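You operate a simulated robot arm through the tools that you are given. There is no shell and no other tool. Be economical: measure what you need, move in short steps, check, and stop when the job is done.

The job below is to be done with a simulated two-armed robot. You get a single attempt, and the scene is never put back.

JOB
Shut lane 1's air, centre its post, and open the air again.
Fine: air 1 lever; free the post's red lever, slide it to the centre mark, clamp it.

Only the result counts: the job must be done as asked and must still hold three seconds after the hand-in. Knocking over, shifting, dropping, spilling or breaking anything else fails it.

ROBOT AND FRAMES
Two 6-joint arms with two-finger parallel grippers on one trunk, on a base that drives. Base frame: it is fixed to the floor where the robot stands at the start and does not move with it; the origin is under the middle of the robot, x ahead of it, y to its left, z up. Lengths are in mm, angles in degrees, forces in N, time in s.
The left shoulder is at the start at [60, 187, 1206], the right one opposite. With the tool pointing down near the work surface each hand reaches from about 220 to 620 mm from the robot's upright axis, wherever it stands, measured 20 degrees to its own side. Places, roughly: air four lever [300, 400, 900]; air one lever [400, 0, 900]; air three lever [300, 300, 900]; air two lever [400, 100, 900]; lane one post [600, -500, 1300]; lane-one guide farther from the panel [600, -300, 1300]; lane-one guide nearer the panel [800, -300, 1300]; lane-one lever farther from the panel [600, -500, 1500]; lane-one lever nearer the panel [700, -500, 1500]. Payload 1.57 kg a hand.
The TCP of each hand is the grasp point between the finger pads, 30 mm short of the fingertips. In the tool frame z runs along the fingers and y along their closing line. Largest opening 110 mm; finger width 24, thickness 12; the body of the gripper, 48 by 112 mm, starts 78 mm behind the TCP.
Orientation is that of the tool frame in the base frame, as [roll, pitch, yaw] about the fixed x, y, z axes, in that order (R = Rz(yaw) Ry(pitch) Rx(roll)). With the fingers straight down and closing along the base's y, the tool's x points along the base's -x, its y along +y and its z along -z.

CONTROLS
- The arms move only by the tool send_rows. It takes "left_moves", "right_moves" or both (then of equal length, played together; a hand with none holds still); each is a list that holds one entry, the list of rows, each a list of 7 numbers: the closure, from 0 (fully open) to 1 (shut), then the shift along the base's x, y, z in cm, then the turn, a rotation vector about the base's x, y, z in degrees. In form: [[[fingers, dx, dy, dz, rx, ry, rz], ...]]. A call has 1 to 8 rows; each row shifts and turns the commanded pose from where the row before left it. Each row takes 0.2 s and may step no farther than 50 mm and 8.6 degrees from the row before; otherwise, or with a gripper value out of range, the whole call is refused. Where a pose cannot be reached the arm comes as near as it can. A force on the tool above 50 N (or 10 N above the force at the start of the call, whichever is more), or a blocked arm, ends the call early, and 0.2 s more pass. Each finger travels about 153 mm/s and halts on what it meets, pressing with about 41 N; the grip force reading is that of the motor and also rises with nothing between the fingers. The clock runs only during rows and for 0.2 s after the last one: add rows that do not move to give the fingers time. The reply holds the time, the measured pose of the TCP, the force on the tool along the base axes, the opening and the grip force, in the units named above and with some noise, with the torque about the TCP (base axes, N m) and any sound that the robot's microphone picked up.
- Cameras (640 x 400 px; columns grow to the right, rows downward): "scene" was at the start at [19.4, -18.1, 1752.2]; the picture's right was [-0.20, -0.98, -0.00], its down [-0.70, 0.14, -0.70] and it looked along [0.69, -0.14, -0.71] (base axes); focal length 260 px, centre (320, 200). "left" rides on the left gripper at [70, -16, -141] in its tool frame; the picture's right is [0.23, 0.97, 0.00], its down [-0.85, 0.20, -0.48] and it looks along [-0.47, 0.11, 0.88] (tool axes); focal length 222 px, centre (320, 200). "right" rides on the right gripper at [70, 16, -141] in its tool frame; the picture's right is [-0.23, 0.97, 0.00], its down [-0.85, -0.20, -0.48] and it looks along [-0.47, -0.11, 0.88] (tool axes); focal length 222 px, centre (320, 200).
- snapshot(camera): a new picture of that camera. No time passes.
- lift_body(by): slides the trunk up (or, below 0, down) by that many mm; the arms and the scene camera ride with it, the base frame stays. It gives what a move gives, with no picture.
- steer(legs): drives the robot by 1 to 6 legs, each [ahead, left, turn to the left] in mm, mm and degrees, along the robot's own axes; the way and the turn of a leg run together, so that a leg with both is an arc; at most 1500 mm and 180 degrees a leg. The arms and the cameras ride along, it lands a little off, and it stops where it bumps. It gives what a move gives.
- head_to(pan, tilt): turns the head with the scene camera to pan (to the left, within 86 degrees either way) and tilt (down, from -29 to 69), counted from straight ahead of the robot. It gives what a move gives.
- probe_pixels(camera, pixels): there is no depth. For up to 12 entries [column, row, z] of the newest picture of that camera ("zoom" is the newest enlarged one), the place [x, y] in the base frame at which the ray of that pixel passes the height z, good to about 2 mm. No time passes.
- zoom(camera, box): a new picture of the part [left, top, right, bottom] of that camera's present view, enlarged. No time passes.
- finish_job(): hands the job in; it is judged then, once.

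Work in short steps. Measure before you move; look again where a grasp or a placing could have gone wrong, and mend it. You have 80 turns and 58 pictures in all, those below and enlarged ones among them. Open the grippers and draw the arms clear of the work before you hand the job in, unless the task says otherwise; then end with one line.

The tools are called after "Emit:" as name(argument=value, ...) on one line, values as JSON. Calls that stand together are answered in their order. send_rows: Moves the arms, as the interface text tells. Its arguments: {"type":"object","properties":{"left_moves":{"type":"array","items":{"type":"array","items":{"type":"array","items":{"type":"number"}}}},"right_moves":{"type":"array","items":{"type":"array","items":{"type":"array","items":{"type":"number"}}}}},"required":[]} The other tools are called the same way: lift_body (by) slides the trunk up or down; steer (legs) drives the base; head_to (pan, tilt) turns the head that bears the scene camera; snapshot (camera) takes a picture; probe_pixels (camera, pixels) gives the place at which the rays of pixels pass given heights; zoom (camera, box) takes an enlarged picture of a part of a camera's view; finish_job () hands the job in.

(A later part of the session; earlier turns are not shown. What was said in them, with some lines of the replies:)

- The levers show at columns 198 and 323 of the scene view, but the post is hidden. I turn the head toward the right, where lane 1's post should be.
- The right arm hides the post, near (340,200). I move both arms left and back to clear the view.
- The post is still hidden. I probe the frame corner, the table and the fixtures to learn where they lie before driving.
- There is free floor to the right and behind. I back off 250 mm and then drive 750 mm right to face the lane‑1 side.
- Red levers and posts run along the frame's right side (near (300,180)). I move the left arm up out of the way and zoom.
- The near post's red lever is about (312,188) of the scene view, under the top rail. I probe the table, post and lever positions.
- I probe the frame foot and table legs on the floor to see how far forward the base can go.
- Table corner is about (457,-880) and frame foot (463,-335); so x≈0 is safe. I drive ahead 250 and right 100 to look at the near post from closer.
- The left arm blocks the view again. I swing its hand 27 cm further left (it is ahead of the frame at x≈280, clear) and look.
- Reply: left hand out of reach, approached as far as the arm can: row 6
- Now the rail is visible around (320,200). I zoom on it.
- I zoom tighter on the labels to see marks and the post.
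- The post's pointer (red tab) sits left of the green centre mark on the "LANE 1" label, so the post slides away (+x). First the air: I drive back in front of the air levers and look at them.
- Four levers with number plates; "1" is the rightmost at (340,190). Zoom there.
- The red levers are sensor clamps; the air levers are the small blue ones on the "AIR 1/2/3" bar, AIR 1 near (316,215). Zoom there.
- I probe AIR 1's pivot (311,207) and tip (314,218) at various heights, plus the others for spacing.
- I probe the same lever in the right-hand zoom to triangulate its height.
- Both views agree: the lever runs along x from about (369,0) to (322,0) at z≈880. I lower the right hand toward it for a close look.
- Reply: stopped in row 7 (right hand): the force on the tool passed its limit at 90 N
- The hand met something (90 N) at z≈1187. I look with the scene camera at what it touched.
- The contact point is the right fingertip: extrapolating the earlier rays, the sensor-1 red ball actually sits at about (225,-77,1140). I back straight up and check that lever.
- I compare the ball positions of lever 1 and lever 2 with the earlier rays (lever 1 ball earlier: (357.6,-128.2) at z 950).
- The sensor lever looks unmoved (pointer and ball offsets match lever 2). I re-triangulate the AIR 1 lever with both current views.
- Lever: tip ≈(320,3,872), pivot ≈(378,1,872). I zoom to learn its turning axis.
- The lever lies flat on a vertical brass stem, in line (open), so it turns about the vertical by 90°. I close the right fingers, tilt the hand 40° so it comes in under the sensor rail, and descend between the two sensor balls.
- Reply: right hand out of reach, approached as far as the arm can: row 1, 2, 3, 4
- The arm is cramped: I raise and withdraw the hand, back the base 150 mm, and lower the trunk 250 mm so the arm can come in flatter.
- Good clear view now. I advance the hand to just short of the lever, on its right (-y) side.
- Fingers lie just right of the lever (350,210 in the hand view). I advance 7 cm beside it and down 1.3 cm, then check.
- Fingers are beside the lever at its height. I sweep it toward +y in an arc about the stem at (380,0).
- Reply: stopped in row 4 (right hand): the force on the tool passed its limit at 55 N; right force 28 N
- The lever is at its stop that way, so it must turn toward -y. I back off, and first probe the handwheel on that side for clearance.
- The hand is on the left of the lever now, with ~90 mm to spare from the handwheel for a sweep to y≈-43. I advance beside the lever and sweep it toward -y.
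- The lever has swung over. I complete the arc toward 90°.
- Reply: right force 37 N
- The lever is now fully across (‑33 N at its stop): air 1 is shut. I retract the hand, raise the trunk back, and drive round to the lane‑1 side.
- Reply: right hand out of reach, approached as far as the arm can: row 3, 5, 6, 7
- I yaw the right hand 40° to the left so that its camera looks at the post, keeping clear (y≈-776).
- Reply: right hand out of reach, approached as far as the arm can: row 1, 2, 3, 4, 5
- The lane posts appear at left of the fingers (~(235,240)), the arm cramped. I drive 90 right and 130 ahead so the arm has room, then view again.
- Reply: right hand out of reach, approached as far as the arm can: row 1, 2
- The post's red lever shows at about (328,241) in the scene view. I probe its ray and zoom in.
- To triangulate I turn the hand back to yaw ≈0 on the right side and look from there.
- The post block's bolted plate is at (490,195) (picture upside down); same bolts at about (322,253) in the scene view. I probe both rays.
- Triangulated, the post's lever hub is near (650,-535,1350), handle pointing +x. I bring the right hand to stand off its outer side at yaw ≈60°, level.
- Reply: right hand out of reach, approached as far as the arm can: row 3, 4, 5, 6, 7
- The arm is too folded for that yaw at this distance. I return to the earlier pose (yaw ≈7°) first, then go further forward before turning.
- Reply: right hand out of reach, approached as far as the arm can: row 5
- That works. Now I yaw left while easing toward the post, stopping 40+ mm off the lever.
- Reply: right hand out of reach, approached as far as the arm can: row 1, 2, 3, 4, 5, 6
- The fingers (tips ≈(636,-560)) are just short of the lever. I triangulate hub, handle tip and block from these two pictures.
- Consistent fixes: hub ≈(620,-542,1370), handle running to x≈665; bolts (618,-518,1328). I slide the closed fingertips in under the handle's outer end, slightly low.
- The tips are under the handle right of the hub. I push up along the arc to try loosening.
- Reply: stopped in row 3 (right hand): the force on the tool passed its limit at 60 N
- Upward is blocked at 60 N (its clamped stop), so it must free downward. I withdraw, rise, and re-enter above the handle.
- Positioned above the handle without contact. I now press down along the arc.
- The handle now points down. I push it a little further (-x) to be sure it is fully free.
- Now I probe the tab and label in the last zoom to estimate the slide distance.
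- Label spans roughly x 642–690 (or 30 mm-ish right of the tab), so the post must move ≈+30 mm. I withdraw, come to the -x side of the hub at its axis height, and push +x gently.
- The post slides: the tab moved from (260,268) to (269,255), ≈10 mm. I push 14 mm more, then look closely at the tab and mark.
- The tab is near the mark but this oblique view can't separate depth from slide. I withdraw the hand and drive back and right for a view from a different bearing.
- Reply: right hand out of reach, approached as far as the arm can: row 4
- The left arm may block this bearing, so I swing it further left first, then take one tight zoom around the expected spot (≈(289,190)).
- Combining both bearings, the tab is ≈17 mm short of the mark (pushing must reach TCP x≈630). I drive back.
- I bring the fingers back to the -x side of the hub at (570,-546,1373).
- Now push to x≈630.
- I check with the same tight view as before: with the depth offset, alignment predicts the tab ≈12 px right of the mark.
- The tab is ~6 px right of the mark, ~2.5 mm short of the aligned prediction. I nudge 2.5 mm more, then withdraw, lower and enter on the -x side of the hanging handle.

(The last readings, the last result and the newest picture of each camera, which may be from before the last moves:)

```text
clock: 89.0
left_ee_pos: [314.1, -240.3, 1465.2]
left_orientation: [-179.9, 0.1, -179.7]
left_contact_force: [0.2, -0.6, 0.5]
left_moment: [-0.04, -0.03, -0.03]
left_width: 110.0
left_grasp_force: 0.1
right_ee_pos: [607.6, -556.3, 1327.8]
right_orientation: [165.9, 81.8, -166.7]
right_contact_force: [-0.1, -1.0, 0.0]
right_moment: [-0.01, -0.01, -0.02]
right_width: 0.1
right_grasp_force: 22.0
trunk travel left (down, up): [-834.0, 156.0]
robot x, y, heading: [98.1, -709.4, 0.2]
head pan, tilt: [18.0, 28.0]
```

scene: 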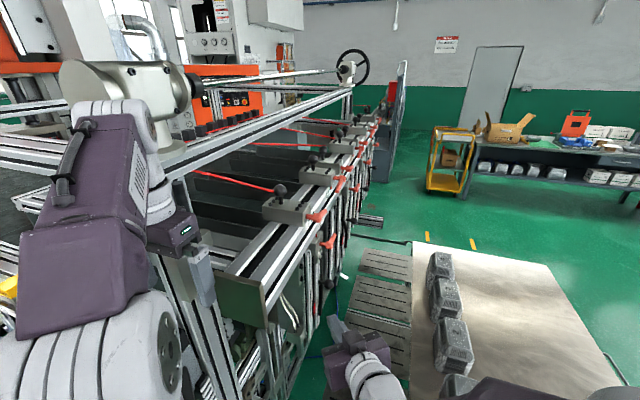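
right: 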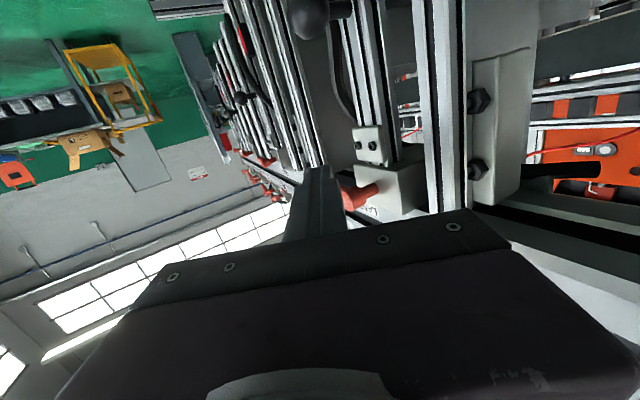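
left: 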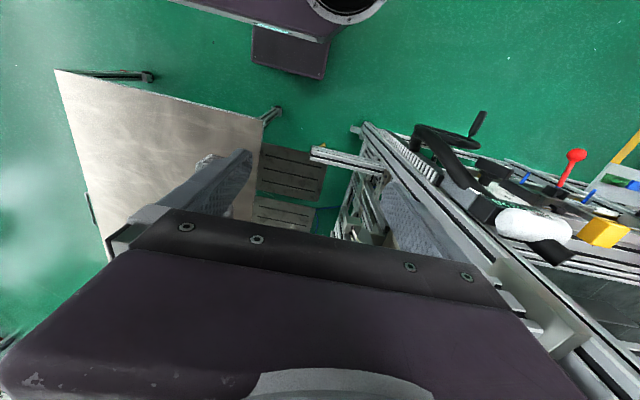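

I swing the handle back: from hanging toward +x along the arc.

Emit:
send_rows(right_moves=[[[1, 1.0, 0, 0, 0, 0, 0], [1, 1.7, 0, -0.4, 0, 0, 0], [1, 1.8, 0, 0.1, 0, 0, 0], [1, 1.67, 0, 0.77, 0, 0, 0], [1, 0, 0, 0, 0, 0, 0]]])

Emit:
zoom(camera="scene", box=[306, 208, 346, 238])

```text
clock: 90.2
left_ee_pos: [314.8, -239.4, 1465.5]
left_orientation: [-179.9, 0.1, -179.7]
left_contact_force: [-0.8, -1.1, -0.4]
left_moment: [-0.01, -0.01, -0.01]
left_width: 110.0
left_grasp_force: 0.1
right_ee_pos: [669.0, -556.3, 1332.8]
right_orientation: [166.7, 81.6, -166.2]
right_contact_force: [0.2, 0.4, -0.7]
right_moment: [-0.02, 0.01, 0.0]
right_width: 0.0
right_grasp_force: 20.9
trunk travel left (down, up): [-834.0, 156.0]
robot x, y, heading: [94.8, -706.8, -0.0]
head pan, tilt: [18.0, 28.0]
```

```text
13.33 times, centred on (326, 223) of scene
```

zoom: 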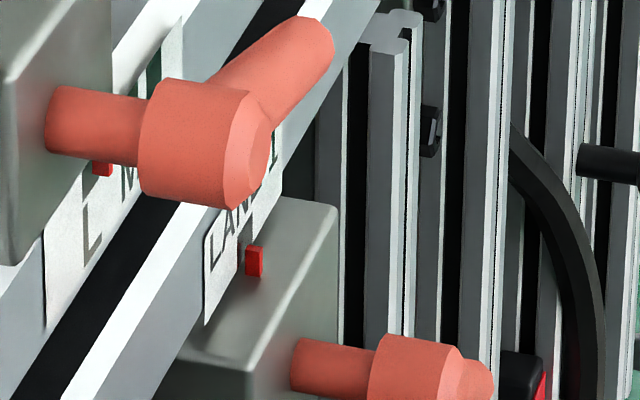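

The tab now sits +11 px (scaled) right of the mark, as predicted for alignment, and the handle is following. I finish the swing up to its stop.

Emit:
send_rows(right_moves=[[[1, 1.4, 0, 1.3, 0, 0, 0], [1, 0.7, 0, 1.5, 0, 0, 0], [1, 0, 0, 0.6, 0, 0, 0], [1, 0, 0, 0.6, 0, 0, 0], [1, 0, 0, 0, 0, 0, 0]]])

```text
clock: 91.0
left_ee_pos: [313.0, -241.7, 1466.1]
left_orientation: [179.9, 0.2, -179.9]
left_contact_force: [0.4, -0.9, 0.2]
left_moment: [0.01, 0.03, 0.01]
left_width: 110.0
left_grasp_force: 0.1
right_ee_pos: [686.7, -555.9, 1351.2]
right_orientation: [169.9, 79.5, -162.6]
right_contact_force: [-4.5, -2.3, -4.6]
right_moment: [0.0, -0.04, 0.06]
right_width: 0.0
right_grasp_force: 21.2
right hand out of reach, approached as far as the arm can: row 1
trunk travel left (down, up): [-834.0, 156.0]
robot x, y, heading: [94.7, -708.9, -0.1]
head pan, tilt: [18.0, 28.0]
stopped in row 3 (right hand): the force on the tool passed its limit at 55 N (the readings are from after the stop); the commanded pose is now the measured one
```

The handle stopped at 55 N at the same height (1351) as when it was originally clamped, so the post is clamped. I withdraw the hand well clear and drive back toward the air levers.

Emit:
send_rows(right_moves=[[[1, 0, 0, -0.9, 0, 0, 0], [1, -2.6, -2.5, 0, 0, 0, 0], [1, -2.6, -4, 0, 0, 0, 0], [1, -2, -4, 0, 0, 0, 0], [1, 0, 0, 0, 0, 0, 0]]])

Emit:
steer(legs=[[-400, 0, 0], [0, 880, 0]])

Emit:
send_rows(right_moves=[[[1, 0, 0, 0, 0, 0, -8], [1, 0, 0, 0, 0, 0, -8], [1, 0, 0, 0, 0, 0, -8], [1, 0, 0, 0, 0, 0, -8], [1, 0, 0, 0, 0, 0, -8], [1, 0, 0, 0, 0, 0, 0]]])

```text
clock: 92.2
left_ee_pos: [313.4, -240.1, 1465.5]
left_orientation: [-179.9, 0.1, -179.9]
left_contact_force: [0.6, 0.7, 0.5]
left_moment: [0.06, 0.01, 0.02]
left_width: 109.8
left_grasp_force: 0.1
right_ee_pos: [586.0, -616.6, 1345.4]
right_orientation: [169.6, 79.6, -163.6]
right_contact_force: [-0.4, -0.2, 0.4]
right_moment: [0.01, -0.01, 0.02]
right_width: 0.0
right_grasp_force: 21.1
right hand out of reach, approached as far as the arm can: row 2, 3, 4
trunk travel left (down, up): [-834.0, 156.0]
robot x, y, heading: [96.4, -709.5, 0.1]
head pan, tilt: [18.0, 28.0]
```

```text
clock: 98.9
left_ee_pos: [-90.8, 632.2, 1466.3]
left_orientation: [179.9, 0.0, -179.4]
left_contact_force: [-0.3, -0.4, 0.5]
left_moment: [-0.01, 0.01, -0.01]
left_width: 110.3
left_grasp_force: 0.1
right_ee_pos: [183.1, 258.5, 1346.7]
right_orientation: [169.4, 79.6, -163.5]
right_contact_force: [-0.6, 0.2, 1.0]
right_moment: [0.01, -0.03, -0.01]
right_width: 0.0
right_grasp_force: 21.1
trunk travel left (down, up): [-834.0, 156.0]
robot x, y, heading: [-305.7, 165.1, 0.6]
head pan, tilt: [18.0, 28.0]
```

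```text
clock: 100.3
left_ee_pos: [-91.0, 633.1, 1466.1]
left_orientation: [-180.0, 0.0, -179.4]
left_contact_force: [0.3, -1.0, -0.1]
left_moment: [0.02, 0.0, -0.02]
left_width: 110.0
left_grasp_force: 0.0
right_ee_pos: [181.7, 258.6, 1345.9]
right_orientation: [169.8, 79.7, 156.9]
right_contact_force: [0.2, -0.3, 0.1]
right_moment: [0.02, -0.04, 0.01]
right_width: 0.0
right_grasp_force: 21.6
trunk travel left (down, up): [-834.0, 156.0]
robot x, y, heading: [-307.4, 161.9, 0.5]
head pan, tilt: [18.0, 28.0]
```

The hand now points 13° right, nearly level. I tilt it 34° down and bring it to y≈70, midway between the sensor balls, then lower the trunk.

Emit:
send_rows(right_moves=[[[1, 0, -4.6, 0, 1.87, 8.3, 0], [1, 0, -4.6, 0, 1.87, 8.3, 0], [1, 0, -4.6, 0, 1.87, 8.3, 0], [1, 0, -4.6, 0, 1.87, 8.3, 0], [1, 0, 0, 0, 0, 0, 0]]])

Emit:
lift_body(by=-250)

```text
clock: 101.5
left_ee_pos: [-91.2, 633.7, 1465.8]
left_orientation: [-179.9, 0.1, -179.4]
left_contact_force: [0.4, -0.3, 0.1]
left_moment: [-0.01, 0.01, 0.04]
left_width: 109.8
left_grasp_force: 0.1
right_ee_pos: [183.5, 74.3, 1346.1]
right_orientation: [177.8, 45.7, 164.4]
right_contact_force: [0.5, -1.0, 0.3]
right_moment: [0.03, -0.02, -0.02]
right_width: 0.0
right_grasp_force: 21.6
trunk travel left (down, up): [-834.0, 156.0]
robot x, y, heading: [-308.9, 162.1, 0.6]
head pan, tilt: [18.0, 28.0]
```

```text
clock: 104.1
left_ee_pos: [-91.0, 633.3, 1216.3]
left_orientation: [-179.8, 0.3, -179.4]
left_contact_force: [-0.1, 0.1, 0.6]
left_moment: [0.01, 0.01, -0.01]
left_width: 110.0
left_grasp_force: 0.1
right_ee_pos: [184.7, 74.5, 1096.0]
right_orientation: [177.9, 45.8, 164.6]
right_contact_force: [0.2, 0.3, -0.7]
right_moment: [0.0, 0.04, -0.04]
right_width: 0.1
right_grasp_force: 21.3
trunk travel left (down, up): [-584.0, 406.0]
robot x, y, heading: [-304.2, 166.5, 0.5]
head pan, tilt: [18.0, 28.0]
```

Tilt 46°, yaw −15° as wanted. I lower the hand to z≈924 in front of the lever.

Emit:
send_rows(right_moves=[[[1, 1.5, -1.5, -4.3, 0, 0, 0], [1, 1.5, -1.5, -4.3, 0, 0, 0], [1, 1.5, -1.5, -4.3, 0, 0, 0], [1, 1.5, -1.5, -4.3, 0, 0, 0], [1, 0, 0, 0, 0, 0, 0]]])

Emit:
send_rows(right_moves=[[[1, 3.6, -1.25, 0, 0, 0, 0], [1, 3.6, -1.25, 0, 0, 0, 0], [1, 3.6, -1.25, 0, 0, 0, 0], [1, 3.6, -1.25, 0, 0, 0, 0], [1, 0, 0, 0, 0, 0, 0]]])

```text
clock: 105.3
left_ee_pos: [-92.4, 634.9, 1216.5]
left_orientation: [-179.9, 0.2, -179.4]
left_contact_force: [-0.4, 1.0, -0.4]
left_moment: [-0.01, -0.02, -0.02]
left_width: 109.7
left_grasp_force: 0.1
right_ee_pos: [243.7, 16.0, 924.0]
right_orientation: [178.0, 45.7, 164.6]
right_contact_force: [0.9, 0.1, 0.5]
right_moment: [0.0, 0.01, 0.0]
right_width: 0.0
right_grasp_force: 21.7
trunk travel left (down, up): [-584.0, 406.0]
robot x, y, heading: [-301.8, 161.6, 0.6]
head pan, tilt: [18.0, 28.0]
```

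```text
clock: 106.5
left_ee_pos: [-91.2, 633.3, 1216.1]
left_orientation: [-179.9, 0.2, -179.4]
left_contact_force: [-0.4, -0.1, -0.5]
left_moment: [-0.02, -0.03, 0.04]
left_width: 110.1
left_grasp_force: 0.0
right_ee_pos: [387.5, -34.6, 924.5]
right_orientation: [178.1, 45.7, 164.6]
right_contact_force: [0.2, 0.5, 0.9]
right_moment: [0.04, 0.01, -0.02]
right_width: 0.0
right_grasp_force: 22.0
trunk travel left (down, up): [-584.0, 406.0]
robot x, y, heading: [-307.6, 159.3, 0.3]
head pan, tilt: [18.0, 28.0]
```

Over the lever with no contact. I ease 5 mm further and lower behind it to z≈890.

Emit:
send_rows(right_moves=[[[1, 0.6, 0, -1.0, 0, 0, 0], [1, 0, 0, -1.0, 0, 0, 0], [1, 0, 0, -0.8, 0, 0, 0], [1, 0, 0, -0.6, 0, 0, 0], [1, 0, 0, 0, 0, 0, 0]]])

```text
clock: 107.7
left_ee_pos: [-91.3, 633.6, 1215.8]
left_orientation: [-179.7, 0.2, -179.4]
left_contact_force: [-0.4, -0.1, 0.4]
left_moment: [0.01, 0.02, 0.02]
left_width: 109.9
left_grasp_force: 0.1
right_ee_pos: [392.4, -35.5, 889.4]
right_orientation: [178.0, 45.9, 164.6]
right_contact_force: [-0.3, -0.9, 0.8]
right_moment: [0.0, 0.02, -0.01]
right_width: 0.2
right_grasp_force: 21.3
trunk travel left (down, up): [-584.0, 406.0]
robot x, y, heading: [-306.3, 163.6, 0.4]
head pan, tilt: [18.0, 28.0]
```

No contact yet; I lower 5 mm more and pull the lever back toward -x along its arc.

Emit:
send_rows(right_moves=[[[1, 0, 0, -0.5, 0, 0, 0], [1, -1.1, 0, 0, 0, 0, 0], [1, -1.2, -0.15, 0, 0, 0, 0], [1, -1.1, -0.15, 0, 0, 0, 0], [1, -1.0, 0.4, 0, 0, 0, 0], [1, -1.0, 0.5, 0, 0, 0, 0], [1, 0, 0, 0, 0, 0, 0]]])

```text
clock: 109.3
left_ee_pos: [-91.8, 635.7, 1215.1]
left_orientation: [-179.8, 0.3, -179.5]
left_contact_force: [-0.6, -0.6, -0.1]
left_moment: [0.02, -0.01, -0.06]
left_width: 110.1
left_grasp_force: 0.3
right_ee_pos: [342.3, -28.3, 888.8]
right_orientation: [178.0, 46.3, 164.6]
right_contact_force: [18.6, 4.5, 30.8]
right_moment: [0.47, 0.24, -0.32]
right_width: 0.1
right_grasp_force: 21.3
trunk travel left (down, up): [-584.0, 406.0]
robot x, y, heading: [-305.0, 165.3, 0.6]
head pan, tilt: [18.0, 28.0]
```

The lever is resisting with a partial turn. I lift off, go round to its outer (-y) side and drop down to finish with a +y sweep.

Emit:
send_rows(right_moves=[[[1, 0, 0, 2.5, 0, 0, 0], [1, 1.6, -3.8, 0, 0, 0, 0], [1, 0, 0, -1.2, 0, 0, 0], [1, 0, 0, -1.2, 0, 0, 0], [1, 0, 0, 0, 0, 0, 0]]])

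```text
clock: 110.5
left_ee_pos: [-90.7, 633.0, 1216.4]
left_orientation: [-179.8, 0.0, -179.4]
left_contact_force: [-0.3, 0.4, -0.2]
left_moment: [0.0, 0.0, 0.01]
left_width: 110.0
left_grasp_force: 0.1
right_ee_pos: [356.6, -67.2, 884.8]
right_orientation: [178.1, 45.7, 164.7]
right_contact_force: [-0.1, 0.6, -0.3]
right_moment: [0.03, -0.05, 0.0]
right_width: 0.0
right_grasp_force: 21.4
trunk travel left (down, up): [-584.0, 406.0]
robot x, y, heading: [-304.1, 163.5, 0.8]
head pan, tilt: [18.0, 28.0]
```

No contact. I sweep around: +y, then along the arc toward the open position.

Emit:
send_rows(right_moves=[[[1, 0, 1.2, 0.4, 0, 0, 0], [1, 0, 1.2, 0, 0, 0, 0], [1, -1.0, 0.45, 0, 0, 0, 0], [1, -1.0, 0.45, 0, 0, 0, 0], [1, -0.7, 0.8, 0, 0, 0, 0], [1, -0.7, 0.8, 0, 0, 0, 0], [1, 0, 0, 0, 0, 0, 0]]])

```text
clock: 112.1
left_ee_pos: [-91.3, 633.9, 1215.7]
left_orientation: [-179.9, 0.1, -179.4]
left_contact_force: [-0.1, 0.6, -0.2]
left_moment: [-0.01, 0.0, -0.04]
left_width: 109.9
left_grasp_force: 0.1
right_ee_pos: [322.8, -17.4, 889.2]
right_orientation: [178.0, 45.7, 164.5]
right_contact_force: [0.1, -0.5, -0.4]
right_moment: [0.01, 0.0, -0.01]
right_width: 0.2
right_grasp_force: 21.8
trunk travel left (down, up): [-584.0, 406.0]
robot x, y, heading: [-306.1, 163.2, 0.4]
head pan, tilt: [18.0, 28.0]
```

Free so far; I push further +y until the stop force appears.

Emit:
send_rows(right_moves=[[[1, 0, 0.5, 0, 0, 0, 0], [1, 0, 0.4, 0, 0, 0, 0], [1, 0, 0.4, 0, 0, 0, 0], [1, 0, 0.4, 0, 0, 0, 0], [1, 0, 0, 0, 0, 0, 0]]])

```text
clock: 113.3
left_ee_pos: [-90.6, 623.2, 1220.8]
left_orientation: [179.6, 0.2, -179.5]
left_contact_force: [0.9, 0.6, -0.6]
left_moment: [-0.01, 0.03, 0.0]
left_width: 110.1
left_grasp_force: 0.1
right_ee_pos: [322.2, -14.0, 890.1]
right_orientation: [177.9, 46.0, 163.7]
right_contact_force: [-2.0, -48.9, 0.6]
right_moment: [-0.41, 0.01, 0.16]
right_width: 0.0
right_grasp_force: 21.1
trunk travel left (down, up): [-584.0, 406.0]
robot x, y, heading: [-304.2, 161.7, 0.3]
head pan, tilt: [18.0, 28.0]
```

Hard stop at y≈-14 with 49 N in y — the same spot as the original open stop. I back away and use the last picture to check the lever.

Emit:
send_rows(right_moves=[[[1, 0, -1.5, 0, 0, 0, 0], [1, -4.5, 0, 0.3, 0, 0, 0], [1, -4.5, 0, 0.3, 0, 0, 0], [1, -3, 1.5, 0.5, 0, 0, 0], [0.5, 0, 1.5, 0, 0, 0, 0], [0, 0, 0, 0, 0, 0, 0], [0, 0, 0, 0, 0, 0, 0]]])

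Emit:
snapshot(camera="right")

```text
clock: 114.9
left_ee_pos: [-90.8, 633.7, 1215.9]
left_orientation: [-179.9, 0.1, -179.4]
left_contact_force: [0.7, 0.4, -0.8]
left_moment: [0.01, 0.05, -0.01]
left_width: 110.0
left_grasp_force: 0.1
right_ee_pos: [202.8, 14.2, 901.1]
right_orientation: [178.1, 45.7, 164.7]
right_contact_force: [0.9, -0.6, -1.2]
right_moment: [0.03, -0.01, 0.03]
right_width: 110.0
right_grasp_force: 0.0
trunk travel left (down, up): [-584.0, 406.0]
robot x, y, heading: [-304.7, 162.8, 0.6]
head pan, tilt: [18.0, 28.0]
```

```text
0 pictures are left
```

right: 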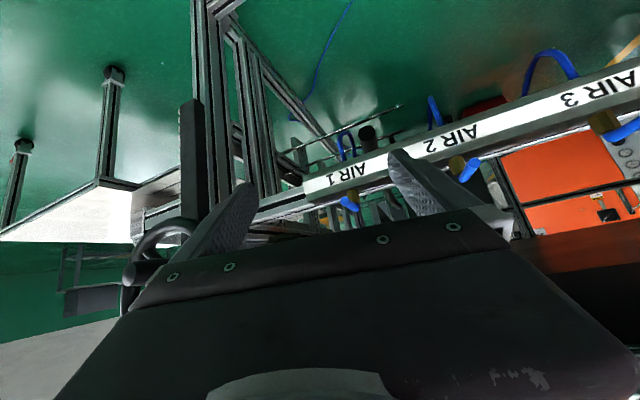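

AIR 1's lever (350,200) again points outward like its neighbours, so the air is open. I back the base away to clear the work.

Emit:
steer(legs=[[-200, 0, 0]])

Emit:
finish_job()

```text
clock: 116.5
left_ee_pos: [-289.5, 632.3, 1214.8]
left_orientation: [-179.9, 0.2, -179.5]
left_contact_force: [0.6, -0.7, 0.9]
left_moment: [0.0, -0.01, 0.0]
left_width: 110.4
left_grasp_force: 0.0
right_ee_pos: [3.9, 11.3, 900.5]
right_orientation: [178.0, 45.7, 164.6]
right_contact_force: [0.5, 0.2, -0.1]
right_moment: [0.01, -0.01, 0.04]
right_width: 109.9
right_grasp_force: 0.0
trunk travel left (down, up): [-584.0, 406.0]
robot x, y, heading: [-505.5, 163.0, 0.5]
head pan, tilt: [18.0, 28.0]
```

```text
The job is handed in.
```

I shut air 1, slid lane 1's post to the centre mark and clamped it, then opened the air again and handed the job in; the final clamp was judged by its stop force (55 N at the original height), not by a picture, and early on a fingertip pressed sensor 1's red lever (90 N), which looked unmoved afterwards.
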